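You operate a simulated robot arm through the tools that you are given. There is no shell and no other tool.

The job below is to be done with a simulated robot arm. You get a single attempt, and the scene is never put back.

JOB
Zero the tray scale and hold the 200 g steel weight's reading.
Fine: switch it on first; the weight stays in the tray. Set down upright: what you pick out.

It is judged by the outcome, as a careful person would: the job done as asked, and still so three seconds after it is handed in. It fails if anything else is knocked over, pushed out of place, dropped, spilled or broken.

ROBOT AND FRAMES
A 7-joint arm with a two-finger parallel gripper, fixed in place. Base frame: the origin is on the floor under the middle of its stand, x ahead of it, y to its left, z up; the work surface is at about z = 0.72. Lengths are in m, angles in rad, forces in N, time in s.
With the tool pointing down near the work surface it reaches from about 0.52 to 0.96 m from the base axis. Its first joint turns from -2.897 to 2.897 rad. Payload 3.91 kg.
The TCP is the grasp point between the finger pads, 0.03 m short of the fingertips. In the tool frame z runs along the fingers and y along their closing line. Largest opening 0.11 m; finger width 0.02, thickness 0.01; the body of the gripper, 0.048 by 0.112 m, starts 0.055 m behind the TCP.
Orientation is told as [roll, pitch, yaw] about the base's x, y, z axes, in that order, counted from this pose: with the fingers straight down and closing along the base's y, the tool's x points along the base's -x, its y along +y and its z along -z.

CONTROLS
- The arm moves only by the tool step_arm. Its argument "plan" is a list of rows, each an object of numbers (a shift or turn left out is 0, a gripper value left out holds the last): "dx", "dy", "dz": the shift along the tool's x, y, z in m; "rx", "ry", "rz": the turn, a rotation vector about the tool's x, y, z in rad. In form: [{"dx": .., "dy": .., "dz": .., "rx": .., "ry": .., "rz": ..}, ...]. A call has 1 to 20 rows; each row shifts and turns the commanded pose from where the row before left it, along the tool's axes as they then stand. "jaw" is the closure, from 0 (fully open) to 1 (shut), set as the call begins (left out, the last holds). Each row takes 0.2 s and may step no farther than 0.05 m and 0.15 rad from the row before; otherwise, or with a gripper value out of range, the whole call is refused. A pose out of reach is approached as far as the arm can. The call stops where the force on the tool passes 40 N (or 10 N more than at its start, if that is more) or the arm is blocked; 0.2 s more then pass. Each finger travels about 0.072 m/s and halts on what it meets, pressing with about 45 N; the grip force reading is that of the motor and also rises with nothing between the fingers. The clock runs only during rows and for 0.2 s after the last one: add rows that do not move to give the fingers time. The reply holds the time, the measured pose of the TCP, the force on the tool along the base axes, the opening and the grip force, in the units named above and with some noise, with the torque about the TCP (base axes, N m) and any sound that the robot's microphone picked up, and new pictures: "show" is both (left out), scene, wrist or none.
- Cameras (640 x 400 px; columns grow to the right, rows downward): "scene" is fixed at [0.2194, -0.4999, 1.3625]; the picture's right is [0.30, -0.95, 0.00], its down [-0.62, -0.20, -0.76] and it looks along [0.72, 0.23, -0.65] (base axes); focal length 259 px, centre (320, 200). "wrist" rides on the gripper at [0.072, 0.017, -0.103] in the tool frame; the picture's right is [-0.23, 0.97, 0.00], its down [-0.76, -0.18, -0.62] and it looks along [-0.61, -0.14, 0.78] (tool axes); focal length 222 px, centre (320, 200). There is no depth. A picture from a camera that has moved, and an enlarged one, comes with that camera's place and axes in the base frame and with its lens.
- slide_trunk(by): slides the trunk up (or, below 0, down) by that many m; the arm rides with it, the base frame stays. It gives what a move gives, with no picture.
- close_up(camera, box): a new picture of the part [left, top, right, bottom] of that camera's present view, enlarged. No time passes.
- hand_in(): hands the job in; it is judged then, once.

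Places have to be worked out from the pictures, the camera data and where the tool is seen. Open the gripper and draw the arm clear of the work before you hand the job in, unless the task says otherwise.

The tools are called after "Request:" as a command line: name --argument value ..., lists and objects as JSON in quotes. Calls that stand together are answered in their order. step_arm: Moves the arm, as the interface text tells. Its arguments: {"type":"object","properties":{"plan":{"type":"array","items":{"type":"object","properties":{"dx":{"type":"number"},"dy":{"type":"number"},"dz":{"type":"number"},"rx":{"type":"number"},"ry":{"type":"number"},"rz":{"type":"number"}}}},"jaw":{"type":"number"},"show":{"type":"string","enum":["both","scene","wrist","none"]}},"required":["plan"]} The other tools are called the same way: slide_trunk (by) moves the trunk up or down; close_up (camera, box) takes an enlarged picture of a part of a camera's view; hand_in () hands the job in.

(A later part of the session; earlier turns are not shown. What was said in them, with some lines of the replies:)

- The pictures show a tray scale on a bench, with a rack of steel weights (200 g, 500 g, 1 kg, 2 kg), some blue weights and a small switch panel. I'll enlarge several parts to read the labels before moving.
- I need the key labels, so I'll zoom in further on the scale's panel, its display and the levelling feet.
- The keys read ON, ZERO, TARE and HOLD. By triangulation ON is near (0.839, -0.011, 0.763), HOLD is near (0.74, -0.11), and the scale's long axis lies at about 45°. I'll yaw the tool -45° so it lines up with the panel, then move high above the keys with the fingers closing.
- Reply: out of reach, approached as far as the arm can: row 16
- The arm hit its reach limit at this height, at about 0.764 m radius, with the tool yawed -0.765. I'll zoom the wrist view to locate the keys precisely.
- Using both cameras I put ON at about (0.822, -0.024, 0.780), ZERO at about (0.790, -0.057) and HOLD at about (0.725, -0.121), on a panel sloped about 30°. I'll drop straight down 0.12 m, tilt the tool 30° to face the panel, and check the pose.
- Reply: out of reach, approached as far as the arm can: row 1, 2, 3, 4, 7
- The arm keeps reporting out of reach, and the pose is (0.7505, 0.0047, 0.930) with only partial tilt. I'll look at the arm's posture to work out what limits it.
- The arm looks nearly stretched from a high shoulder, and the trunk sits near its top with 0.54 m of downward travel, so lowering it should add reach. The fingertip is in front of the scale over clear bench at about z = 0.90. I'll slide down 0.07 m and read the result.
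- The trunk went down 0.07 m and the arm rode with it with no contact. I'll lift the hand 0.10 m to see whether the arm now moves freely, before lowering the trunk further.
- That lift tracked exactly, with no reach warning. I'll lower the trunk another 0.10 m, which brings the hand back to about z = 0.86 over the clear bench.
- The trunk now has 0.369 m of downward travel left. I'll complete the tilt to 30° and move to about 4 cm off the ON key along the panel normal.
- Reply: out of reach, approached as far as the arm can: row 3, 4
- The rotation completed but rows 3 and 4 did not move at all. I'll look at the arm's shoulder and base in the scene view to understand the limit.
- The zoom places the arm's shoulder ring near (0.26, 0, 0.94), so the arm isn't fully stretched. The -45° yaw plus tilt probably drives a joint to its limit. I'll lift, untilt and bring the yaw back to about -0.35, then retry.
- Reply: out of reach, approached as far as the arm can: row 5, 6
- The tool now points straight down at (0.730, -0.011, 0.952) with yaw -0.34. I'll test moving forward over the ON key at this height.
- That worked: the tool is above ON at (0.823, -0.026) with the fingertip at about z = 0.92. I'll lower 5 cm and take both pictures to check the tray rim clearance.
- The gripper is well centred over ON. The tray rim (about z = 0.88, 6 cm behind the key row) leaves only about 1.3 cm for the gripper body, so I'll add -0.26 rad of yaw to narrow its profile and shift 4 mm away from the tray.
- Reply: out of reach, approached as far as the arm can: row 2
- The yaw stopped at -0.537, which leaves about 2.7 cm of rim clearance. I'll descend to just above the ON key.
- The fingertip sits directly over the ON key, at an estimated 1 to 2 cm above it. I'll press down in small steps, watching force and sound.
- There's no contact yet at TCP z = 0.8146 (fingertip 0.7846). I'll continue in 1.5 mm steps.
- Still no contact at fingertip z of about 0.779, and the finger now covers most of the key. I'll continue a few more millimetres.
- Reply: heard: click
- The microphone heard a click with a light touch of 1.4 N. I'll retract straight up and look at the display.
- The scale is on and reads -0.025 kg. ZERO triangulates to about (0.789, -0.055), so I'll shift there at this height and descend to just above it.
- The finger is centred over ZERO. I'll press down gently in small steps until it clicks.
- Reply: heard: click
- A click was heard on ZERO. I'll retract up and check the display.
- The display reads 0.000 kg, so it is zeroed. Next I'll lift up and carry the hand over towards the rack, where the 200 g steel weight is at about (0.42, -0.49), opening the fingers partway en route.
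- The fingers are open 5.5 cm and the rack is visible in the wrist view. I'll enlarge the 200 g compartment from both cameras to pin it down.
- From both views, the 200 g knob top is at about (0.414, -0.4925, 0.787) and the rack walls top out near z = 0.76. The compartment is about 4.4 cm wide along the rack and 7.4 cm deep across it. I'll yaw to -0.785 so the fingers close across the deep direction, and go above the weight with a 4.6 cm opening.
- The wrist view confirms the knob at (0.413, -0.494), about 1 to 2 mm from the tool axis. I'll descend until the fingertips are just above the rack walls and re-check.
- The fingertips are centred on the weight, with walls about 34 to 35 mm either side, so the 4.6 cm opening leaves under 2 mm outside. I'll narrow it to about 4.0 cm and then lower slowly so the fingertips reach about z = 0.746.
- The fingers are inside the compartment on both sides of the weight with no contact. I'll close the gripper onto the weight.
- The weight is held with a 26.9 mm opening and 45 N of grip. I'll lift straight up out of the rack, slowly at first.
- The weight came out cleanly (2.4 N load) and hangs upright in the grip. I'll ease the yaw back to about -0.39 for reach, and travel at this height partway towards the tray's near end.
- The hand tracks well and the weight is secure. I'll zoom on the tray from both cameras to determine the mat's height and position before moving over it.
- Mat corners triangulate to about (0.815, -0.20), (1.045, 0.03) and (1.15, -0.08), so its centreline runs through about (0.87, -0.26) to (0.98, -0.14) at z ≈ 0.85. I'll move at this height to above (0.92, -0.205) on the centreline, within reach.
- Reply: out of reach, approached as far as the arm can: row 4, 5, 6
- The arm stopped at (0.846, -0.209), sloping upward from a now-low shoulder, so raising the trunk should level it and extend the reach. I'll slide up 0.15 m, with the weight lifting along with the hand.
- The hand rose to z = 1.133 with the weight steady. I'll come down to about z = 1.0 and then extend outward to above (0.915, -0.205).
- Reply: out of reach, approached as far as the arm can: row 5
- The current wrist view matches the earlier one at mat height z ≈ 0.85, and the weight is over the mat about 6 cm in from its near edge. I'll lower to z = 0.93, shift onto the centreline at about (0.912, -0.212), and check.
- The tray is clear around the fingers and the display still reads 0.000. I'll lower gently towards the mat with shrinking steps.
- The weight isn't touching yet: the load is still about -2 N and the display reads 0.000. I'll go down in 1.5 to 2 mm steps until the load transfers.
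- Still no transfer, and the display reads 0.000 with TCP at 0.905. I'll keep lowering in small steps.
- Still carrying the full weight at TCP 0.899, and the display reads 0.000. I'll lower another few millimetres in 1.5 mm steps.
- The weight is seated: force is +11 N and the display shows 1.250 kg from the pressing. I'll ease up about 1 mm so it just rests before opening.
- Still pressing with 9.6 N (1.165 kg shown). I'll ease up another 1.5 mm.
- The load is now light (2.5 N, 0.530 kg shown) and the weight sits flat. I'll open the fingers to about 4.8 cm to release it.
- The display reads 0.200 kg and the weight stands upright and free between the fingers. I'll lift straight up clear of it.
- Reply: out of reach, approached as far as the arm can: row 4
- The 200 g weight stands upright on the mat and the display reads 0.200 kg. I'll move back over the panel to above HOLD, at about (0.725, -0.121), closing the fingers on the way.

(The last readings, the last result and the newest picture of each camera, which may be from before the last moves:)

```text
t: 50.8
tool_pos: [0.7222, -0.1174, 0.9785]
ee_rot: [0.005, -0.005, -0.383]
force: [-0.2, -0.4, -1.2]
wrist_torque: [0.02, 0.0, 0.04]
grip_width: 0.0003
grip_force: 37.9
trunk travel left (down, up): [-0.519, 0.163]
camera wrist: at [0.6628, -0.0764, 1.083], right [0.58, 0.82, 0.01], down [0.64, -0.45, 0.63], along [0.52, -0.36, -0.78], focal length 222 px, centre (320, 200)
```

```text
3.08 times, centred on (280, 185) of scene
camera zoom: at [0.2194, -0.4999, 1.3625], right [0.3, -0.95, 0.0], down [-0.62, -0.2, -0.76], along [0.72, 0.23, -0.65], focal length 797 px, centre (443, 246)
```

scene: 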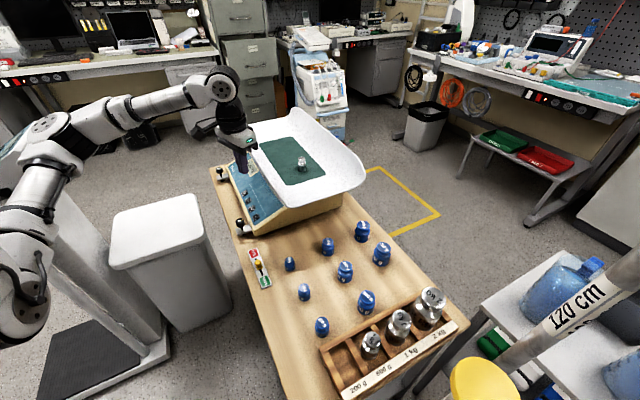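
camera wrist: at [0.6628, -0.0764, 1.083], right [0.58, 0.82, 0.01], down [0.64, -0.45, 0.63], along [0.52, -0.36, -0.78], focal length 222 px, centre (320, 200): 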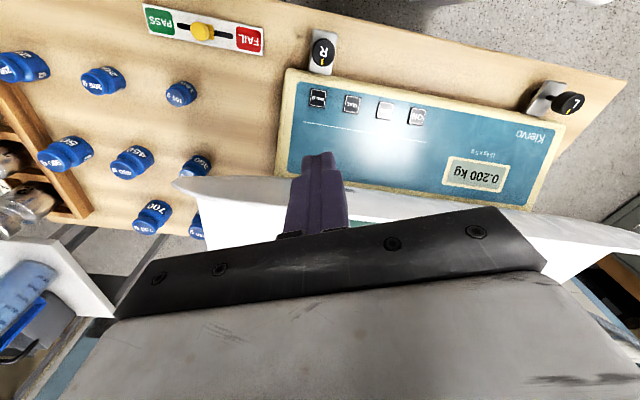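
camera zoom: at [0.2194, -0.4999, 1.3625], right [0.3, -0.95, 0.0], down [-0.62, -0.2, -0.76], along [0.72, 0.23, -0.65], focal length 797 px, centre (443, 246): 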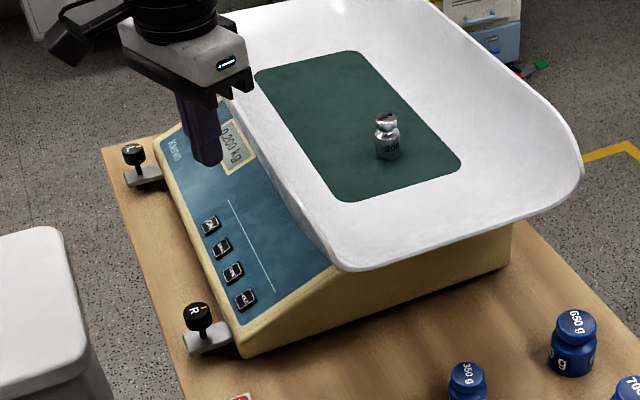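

The display still reads 0.200 kg and HOLD triangulates to about (0.7245, -0.122). I'll add 0.13 rad of yaw for rim clearance, nudge into line and descend to about 2 cm above the key.

Request:
step_arm --plan '[{"rz": 0.13}, {"dx": -0.0021, "dy": -0.0012}, {"dz": 0.037}, {"dz": 0.037}, {"dz": 0.037}, {"dz": 0.037}, {}]' --show "wrist"

Request:
close_up --camera "wrist" --box '[200, 60, 520, 240]'

Request:
close_up --camera "scene" --box '[210, 120, 350, 250]'

```text
t: 52.0
tool_pos: [0.7257, -0.1221, 0.8795]
ee_rot: [0.006, -0.013, -0.517]
force: [-2.6, 1.6, 7.7]
wrist_torque: [-0.39, -0.41, -0.02]
grip_width: 0.0001
grip_force: 37.9
trunk travel left (down, up): [-0.519, 0.163]
stopped in row 5: the force on the tool passed its limit at 46 N (the readings are from after the stop); the commanded pose is now the measured one
camera wrist: at [0.6714, -0.0717, 0.9843], right [0.68, 0.73, 0.01], down [0.57, -0.53, 0.63], along [0.47, -0.42, -0.77], focal length 222 px, centre (320, 200)
```

wrist: 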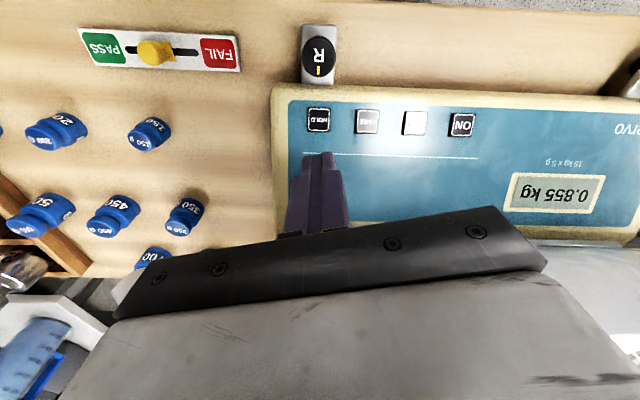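

```text
2.00 times, centred on (360, 150) of wrist
camera zoom: at [0.6714, -0.0717, 0.9843], right [0.68, 0.73, 0.01], down [0.57, -0.53, 0.63], along [0.47, -0.42, -0.77], focal length 444 px, centre (240, 300)
```

zoom: 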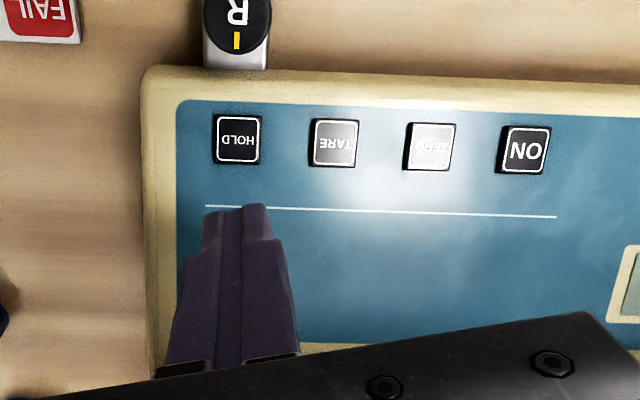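

```text
3.08 times, centred on (280, 185) of scene
camera zoom: at [0.2194, -0.4999, 1.3625], right [0.3, -0.95, 0.0], down [-0.62, -0.2, -0.76], along [0.72, 0.23, -0.65], focal length 797 px, centre (443, 246)
```

zoom: 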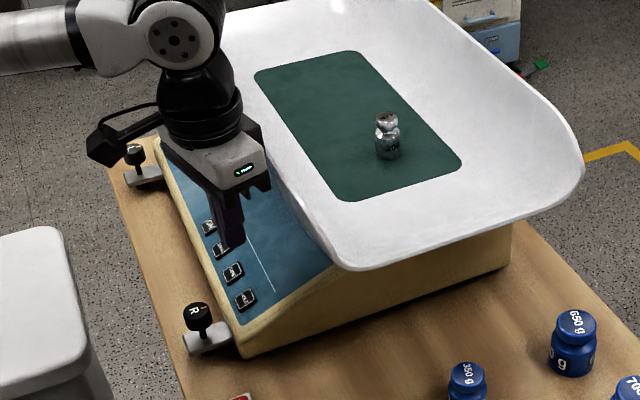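

The force limit tripped at 46 N and the display shows 0.855 kg, so the gripper body is resting on the tray's panel-side rim, which must top out near z = 0.935. The weight still stands. I'll lift straight up right away.

Request:
step_arm --plan '[{"dz": -0.01}, {"dz": -0.03}, {"dz": -0.04}, {}]' --show "both"

Request:
close_up --camera "scene" --box '[210, 120, 350, 250]'

Request:
close_up --camera "wrist" --box '[200, 20, 540, 260]'

```text
t: 53.0
tool_pos: [0.7244, -0.1219, 0.9585]
ee_rot: [0.006, -0.012, -0.514]
force: [-0.1, 0.1, 0.4]
wrist_torque: [0.01, 0.0, 0.0]
grip_width: 0.0002
grip_force: 37.1
trunk travel left (down, up): [-0.519, 0.163]
camera wrist: at [0.6699, -0.0712, 1.0634], right [0.68, 0.74, 0.01], down [0.57, -0.53, 0.63], along [0.47, -0.42, -0.78], focal length 222 px, centre (320, 200)
```

scene: 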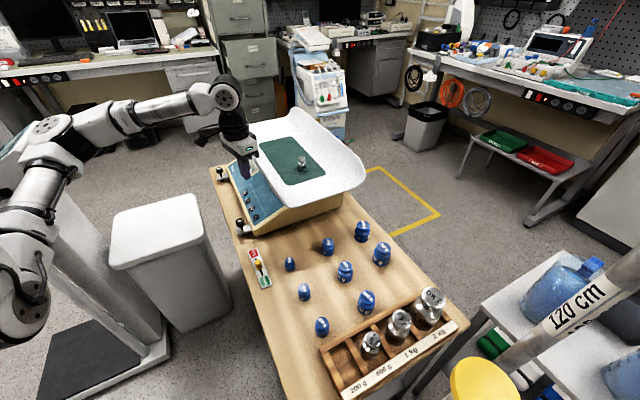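
wrist: 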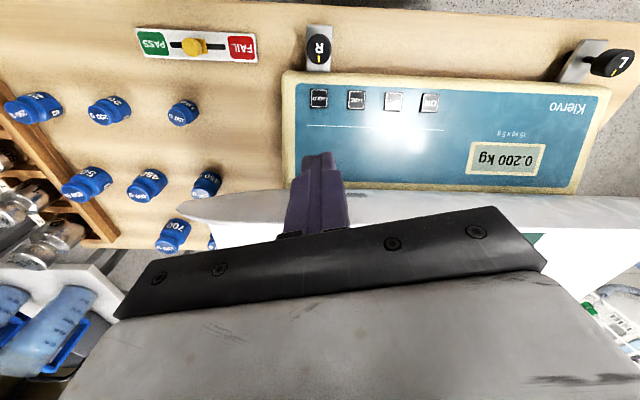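

```text
3.08 times, centred on (280, 185) of scene
camera zoom: at [0.2194, -0.4999, 1.3625], right [0.3, -0.95, 0.0], down [-0.62, -0.2, -0.76], along [0.72, 0.23, -0.65], focal length 797 px, centre (443, 246)
```

zoom: 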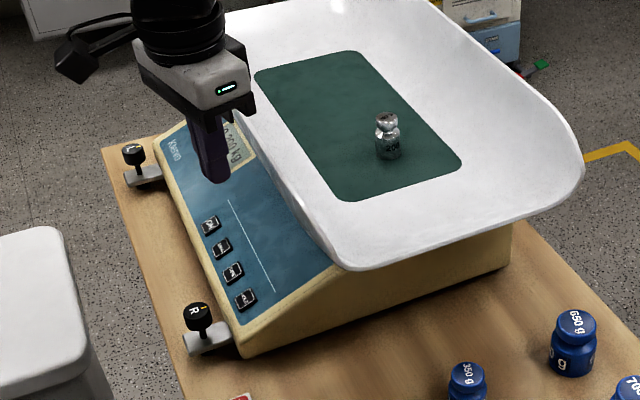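

```text
1.67 times, centred on (370, 140) of wrist
camera zoom: at [0.6699, -0.0712, 1.0634], right [0.68, 0.74, 0.01], down [0.57, -0.53, 0.63], along [0.47, -0.42, -0.78], focal length 370 px, centre (237, 300)
```

zoom: 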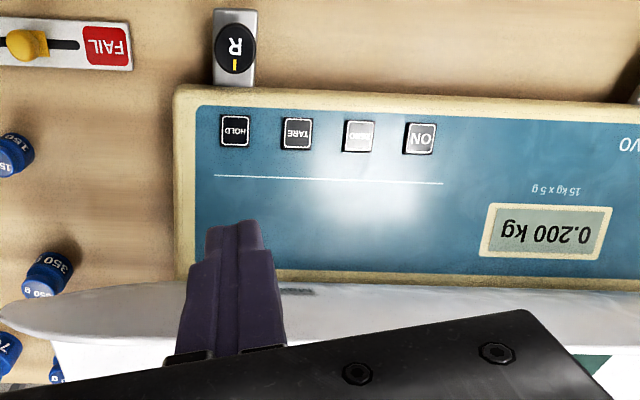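

The display is back to 0.200 kg, the weight is upright and the scale hasn't shifted. The rim's top is really at about z = 0.94 and 4.5 cm behind the key row, so I'll back off 2 cm from the tray and tilt the tool 0.35 rad. That leans the gripper body away from the rim.

Request:
step_arm --plan '[{"dx": 0.02}, {"ry": -0.1167}, {"ry": -0.1167}, {"ry": -0.1166}, {}]' --show "both"

Request:
close_up --camera "wrist" --box '[200, 20, 540, 260]'

```text
t: 54.2
tool_pos: [0.7076, -0.1112, 0.9592]
ee_rot: [0.005, -0.364, -0.517]
force: [-0.2, -0.7, 0.4]
wrist_torque: [-0.02, -0.02, 0.0]
grip_width: 0.0
grip_force: 37.9
trunk travel left (down, up): [-0.519, 0.163]
camera wrist: at [0.6259, -0.046, 1.0314], right [0.66, 0.74, 0.09], down [0.34, -0.4, 0.85], along [0.67, -0.54, -0.52], focal length 222 px, centre (320, 200)
```

scene: 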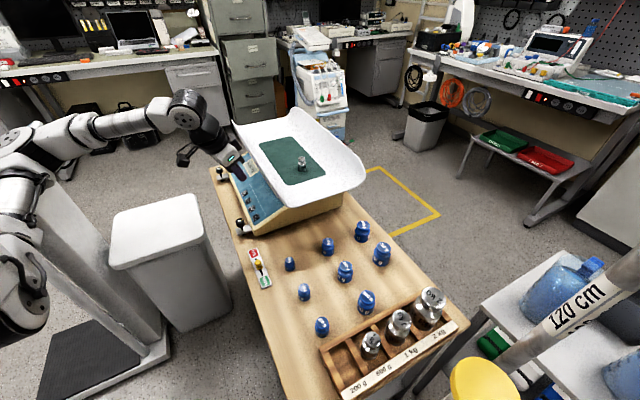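
wrist: 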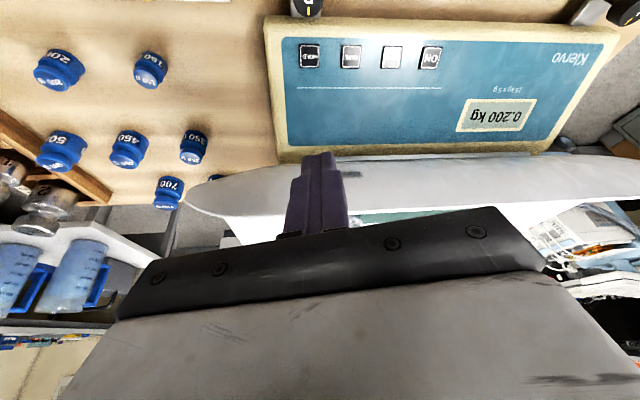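

```text
1.67 times, centred on (370, 140) of wrist
camera zoom: at [0.6259, -0.046, 1.0314], right [0.66, 0.74, 0.09], down [0.34, -0.4, 0.85], along [0.67, -0.54, -0.52], focal length 370 px, centre (237, 300)
```

zoom: 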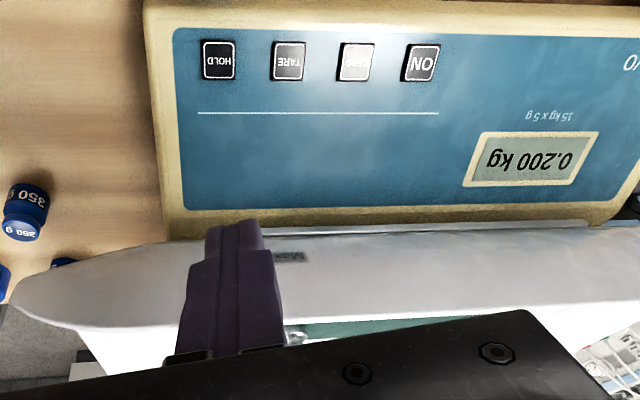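

The tilt was reached and the rim is visible well behind the fingers. I'll descend vertically to about 2.5 cm short of the HOLD key along the tool axis, then check the alignment.

Request:
step_arm --plan '[{"dx": 0.012, "dz": 0.0306}, {"dx": 0.012, "dz": 0.0306}, {"dx": 0.012, "dz": 0.0306}, {"dx": 0.0118, "dz": 0.0305}, {}]' --show "wrist"

Request:
close_up --camera "wrist" --box '[200, 20, 540, 260]'

Request:
close_up --camera "scene" --box '[210, 120, 350, 250]'

```text
t: 55.4
tool_pos: [0.7073, -0.1108, 0.8266]
ee_rot: [0.006, -0.363, -0.517]
force: [-0.4, 0.6, 0.1]
wrist_torque: [-0.01, 0.0, 0.0]
grip_width: 0.0
grip_force: 37.3
trunk travel left (down, up): [-0.519, 0.163]
camera wrist: at [0.6262, -0.0449, 0.899], right [0.67, 0.74, 0.09], down [0.34, -0.4, 0.85], along [0.67, -0.54, -0.52], focal length 222 px, centre (320, 200)
```

wrist: 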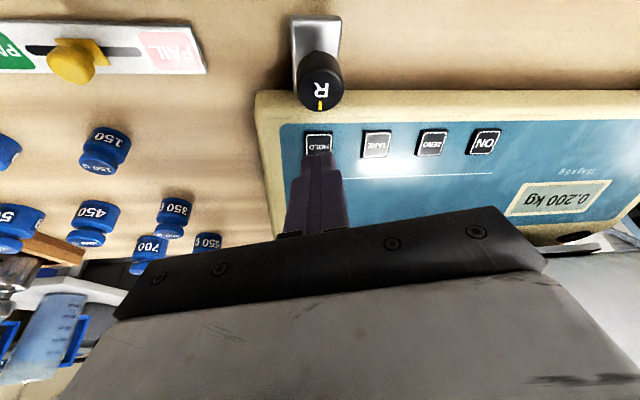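

```text
1.67 times, centred on (370, 140) of wrist
camera zoom: at [0.6262, -0.0449, 0.899], right [0.67, 0.74, 0.09], down [0.34, -0.4, 0.85], along [0.67, -0.54, -0.52], focal length 370 px, centre (237, 300)
```

zoom: 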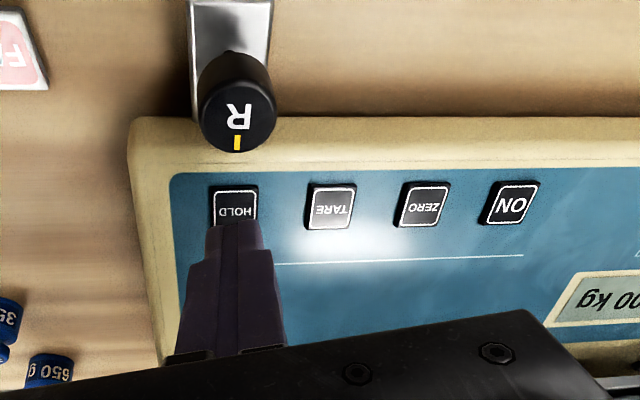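

```text
3.08 times, centred on (280, 185) of scene
camera zoom: at [0.2194, -0.4999, 1.3625], right [0.3, -0.95, 0.0], down [-0.62, -0.2, -0.76], along [0.72, 0.23, -0.65], focal length 797 px, centre (443, 246)
```

zoom: 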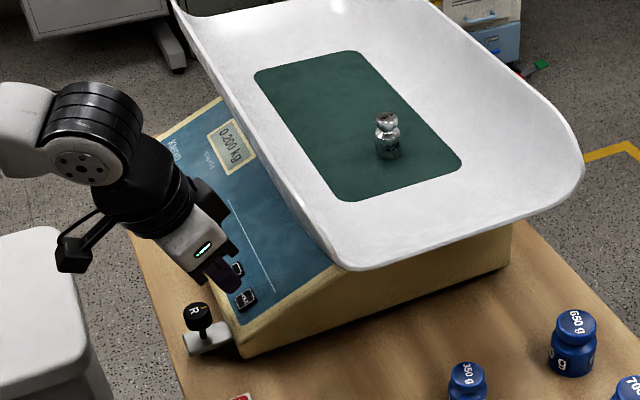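

The display reads 0.200 kg, and the finger is aligned with HOLD with good clearance from the tray. I'll advance along the tool axis in shrinking steps.

Request:
step_arm --plan '[{"dz": 0.008}, {"dz": 0.006}, {"dz": 0.004}, {}]' --show "wrist"

Request:
close_up --camera "wrist" --box '[220, 80, 420, 240]'

Request:
close_up --camera "scene" --box '[230, 180, 310, 240]'

```text
t: 56.4
tool_pos: [0.7131, -0.113, 0.8099]
ee_rot: [0.005, -0.365, -0.517]
force: [0.7, 0.1, -0.5]
wrist_torque: [-0.02, 0.0, -0.01]
grip_width: 0.0001
grip_force: 37.7
trunk travel left (down, up): [-0.519, 0.163]
camera wrist: at [0.6314, -0.0479, 0.8831], right [0.66, 0.74, 0.09], down [0.34, -0.4, 0.85], along [0.67, -0.54, -0.52], focal length 222 px, centre (320, 200)
```

wrist: 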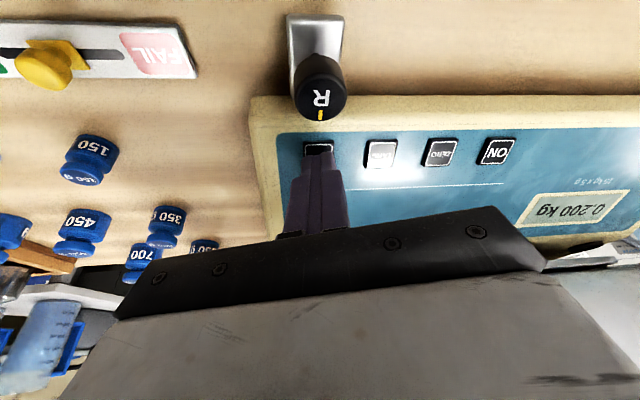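

```text
2.50 times, centred on (320, 160) of wrist
camera zoom: at [0.6314, -0.0479, 0.8831], right [0.66, 0.74, 0.09], down [0.34, -0.4, 0.85], along [0.67, -0.54, -0.52], focal length 555 px, centre (320, 300)
```

zoom: 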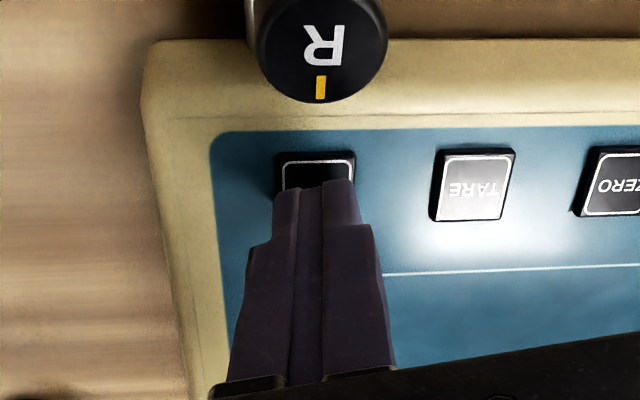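

```text
6.67 times, centred on (270, 210) of scene
camera zoom: at [0.2194, -0.4999, 1.3625], right [0.3, -0.95, 0.0], down [-0.62, -0.2, -0.76], along [0.72, 0.23, -0.65], focal length 1728 px, centre (653, 133)
```

zoom: 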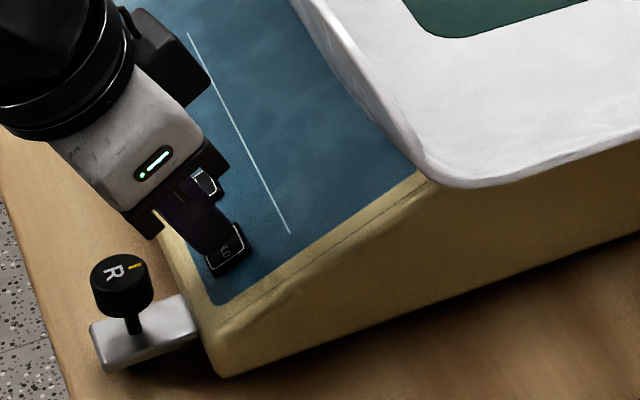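

The fingertip is right on HOLD with no contact yet. I'll press in 1.5 mm steps and listen for the click.

Request:
step_arm --plan '[{"dz": 0.0015}, {"dz": 0.0015}, {"dz": 0.0015}, {"dz": 0.0015}, {}]' --show "none"

```text
t: 57.6
tool_pos: [0.715, -0.1145, 0.8048]
ee_rot: [0.005, -0.364, -0.518]
force: [0.3, 0.5, 0.6]
wrist_torque: [0.01, 0.02, -0.01]
grip_width: 0.0
grip_force: 37.9
trunk travel left (down, up): [-0.519, 0.163]
```

No click yet (force about 0.6 N). I'll continue in 1.5 mm steps.

Request:
step_arm --plan '[{"dz": 0.0015}, {}]' --show "wrist"

```text
t: 58.2
tool_pos: [0.7149, -0.1151, 0.8035]
ee_rot: [0.005, -0.363, -0.518]
force: [0.3, 0.7, 0.1]
wrist_torque: [0.01, 0.02, -0.01]
grip_width: 0.0004
grip_force: 37.5
trunk travel left (down, up): [-0.519, 0.163]
camera wrist: at [0.6333, -0.0493, 0.876], right [0.66, 0.74, 0.09], down [0.34, -0.4, 0.85], along [0.67, -0.54, -0.52], focal length 222 px, centre (320, 200)
```

wrist: 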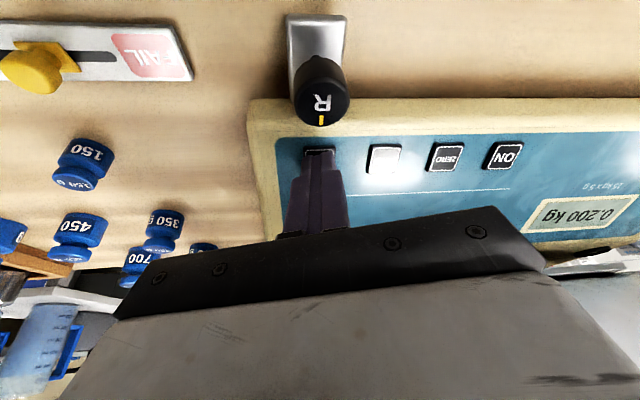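

Still no click, with the finger covering the key and the display at 0.200. I'll advance a little further in 1.2 mm steps.

Request:
step_arm --plan '[{"dz": 0.0012}, {"dz": 0.0012}, {}]' --show "none"

```text
t: 59.0
tool_pos: [0.7147, -0.1153, 0.8011]
ee_rot: [0.007, -0.362, -0.517]
force: [0.1, 1.2, 0.5]
wrist_torque: [-0.03, -0.01, -0.01]
grip_width: 0.0
grip_force: 37.5
trunk travel left (down, up): [-0.519, 0.163]
heard: click
```

Click heard on HOLD. I'll retract along the tool axis and check that the display shows the held reading.

Request:
step_arm --plan '[{"dz": -0.01}, {"dz": -0.02}, {"dz": -0.03}, {}]' --show "both"

Request:
close_up --camera "wrist" --box '[260, 60, 580, 260]'

Request:
close_up --camera "scene" --box '[210, 120, 350, 250]'

```text
t: 60.0
tool_pos: [0.6975, -0.1058, 0.8589]
ee_rot: [0.005, -0.364, -0.518]
force: [0.1, -0.3, 0.4]
wrist_torque: [0.02, 0.0, 0.01]
grip_width: 0.0004
grip_force: 37.2
trunk travel left (down, up): [-0.519, 0.163]
camera wrist: at [0.6155, -0.0403, 0.9303], right [0.66, 0.74, 0.09], down [0.34, -0.4, 0.85], along [0.67, -0.54, -0.52], focal length 222 px, centre (320, 200)
```

scene: 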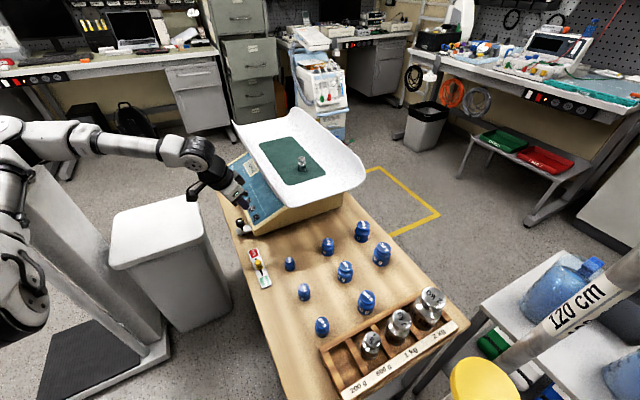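
wrist: 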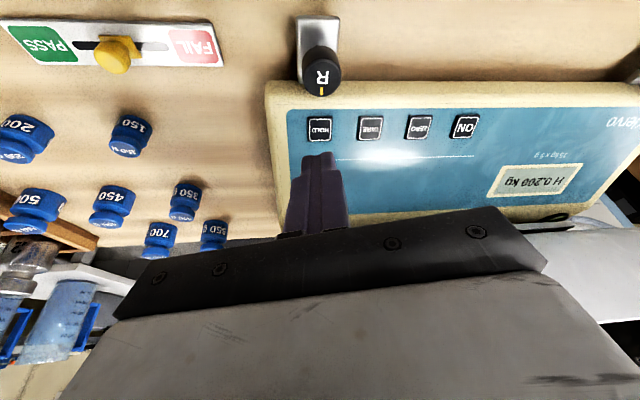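

```text
2.00 times, centred on (420, 160) of wrist
camera zoom: at [0.6155, -0.0403, 0.9303], right [0.66, 0.74, 0.09], down [0.34, -0.4, 0.85], along [0.67, -0.54, -0.52], focal length 444 px, centre (120, 280)
```

zoom: 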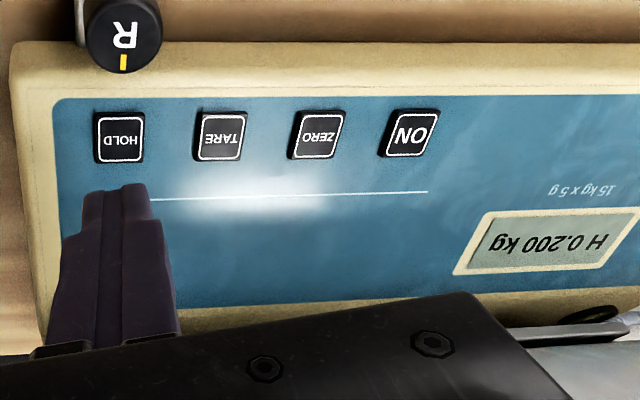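

```text
3.08 times, centred on (280, 185) of scene
camera zoom: at [0.2194, -0.4999, 1.3625], right [0.3, -0.95, 0.0], down [-0.62, -0.2, -0.76], along [0.72, 0.23, -0.65], focal length 797 px, centre (443, 246)
```

zoom: 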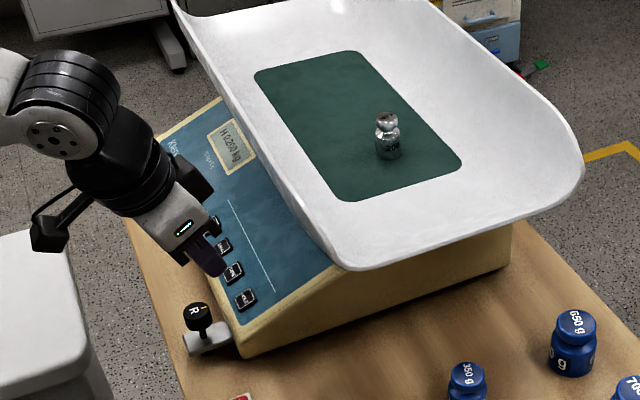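

The display shows "H 0.200 kg", so the reading is held, and the weight stands upright on the mat. I'll withdraw up and back along the tool axis, and open the gripper.

Request:
step_arm --plan '[{"dz": -0.04}, {"dz": -0.04}, {"dz": -0.04}, {"dz": -0.04}, {}, {}]' --show "none"

Request:
step_arm --plan '[{"dz": -0.02}, {}, {}, {}, {}]' --jaw 0 --show "both"

Request:
close_up --camera "scene" --box '[210, 120, 350, 250]'

Request:
close_up --camera "scene" --box '[230, 210, 470, 400]'

```text
t: 61.4
tool_pos: [0.647, -0.0788, 1.0081]
ee_rot: [0.005, -0.363, -0.516]
force: [0.2, -0.6, 0.0]
wrist_torque: [0.0, 0.02, 0.0]
grip_width: 0.0
grip_force: 38.1
trunk travel left (down, up): [-0.519, 0.163]
```

```text
t: 62.6
tool_pos: [0.6405, -0.074, 1.027]
ee_rot: [0.005, -0.361, -0.515]
force: [-0.8, 0.0, -0.3]
wrist_torque: [0.0, -0.01, -0.02]
grip_width: 0.11
grip_force: 0.1
trunk travel left (down, up): [-0.519, 0.163]
camera wrist: at [0.5598, -0.0086, 1.0989], right [0.66, 0.74, 0.09], down [0.34, -0.4, 0.85], along [0.67, -0.54, -0.52], focal length 222 px, centre (320, 200)
```

scene: 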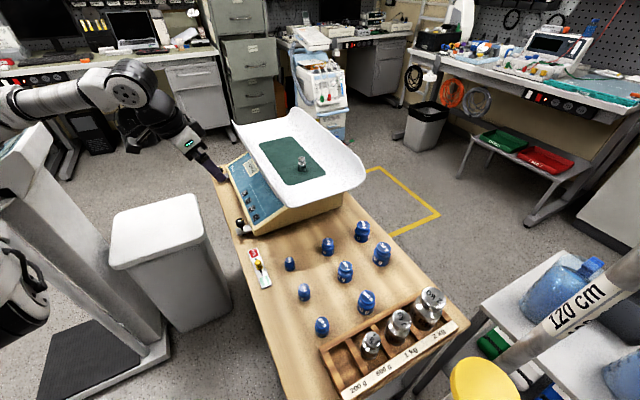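
wrist: 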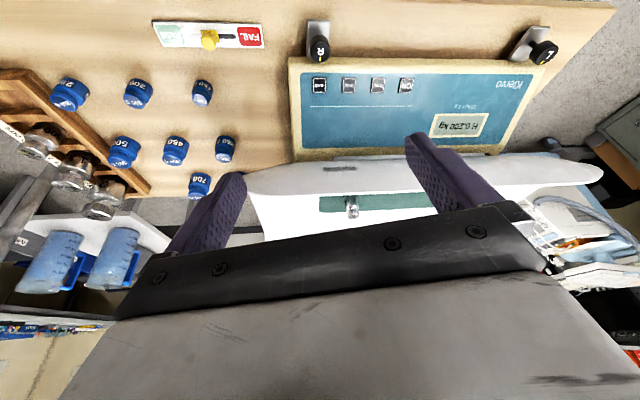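

```text
3.08 times, centred on (280, 185) of scene
camera zoom: at [0.2194, -0.4999, 1.3625], right [0.3, -0.95, 0.0], down [-0.62, -0.2, -0.76], along [0.72, 0.23, -0.65], focal length 797 px, centre (443, 246)
```

zoom: 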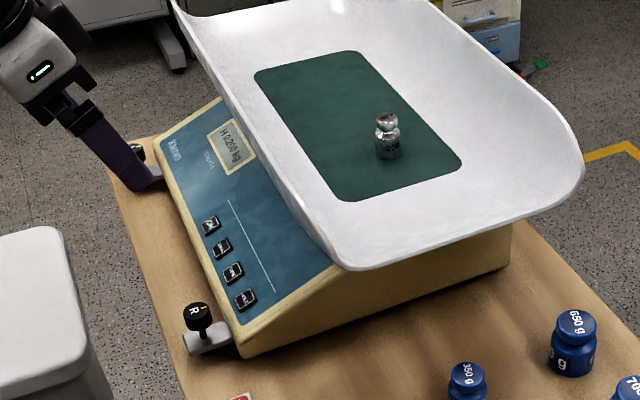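

```text
2.11 times, centred on (350, 305) of scene
camera zoom: at [0.2194, -0.4999, 1.3625], right [0.3, -0.95, 0.0], down [-0.62, -0.2, -0.76], along [0.72, 0.23, -0.65], focal length 546 px, centre (257, -21)
```

zoom: 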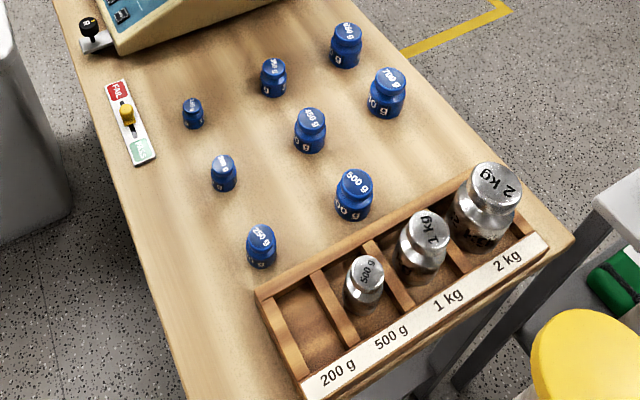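

The display holds "H 0.200 kg" and the weight stands upright in the tray. The other weights, the rack and the PASS/FAIL slider look as they were at the start, and the gripper is open and clear, so I'll hand in.

Request:
hand_in

```text
The job is handed in.
```

The scale is on and zeroed, and it is now holding the 200 g weight's reading. The display shows "H 0.200 kg".

- **Switch-on and zero:** the scale came on at -0.025 kg. I pressed ZERO and it read 0.000 kg before the weight went in.
- **Weight:** the 200 g steel weight is standing upright on the mat in the tray. It read a steady 0.200 kg before I pressed HOLD.
- **A bump along the way:** on the first approach to HOLD, the gripper came down on the tray rim and stopped at 46 N. I lifted off at once and tilted the tool to get clear. The reading went back to 0.200 kg and nothing appeared to have moved.

In the last pictures, the other weights, the rack and the PASS/FAIL slider looked unchanged. The gripper is open and clear of the scale.
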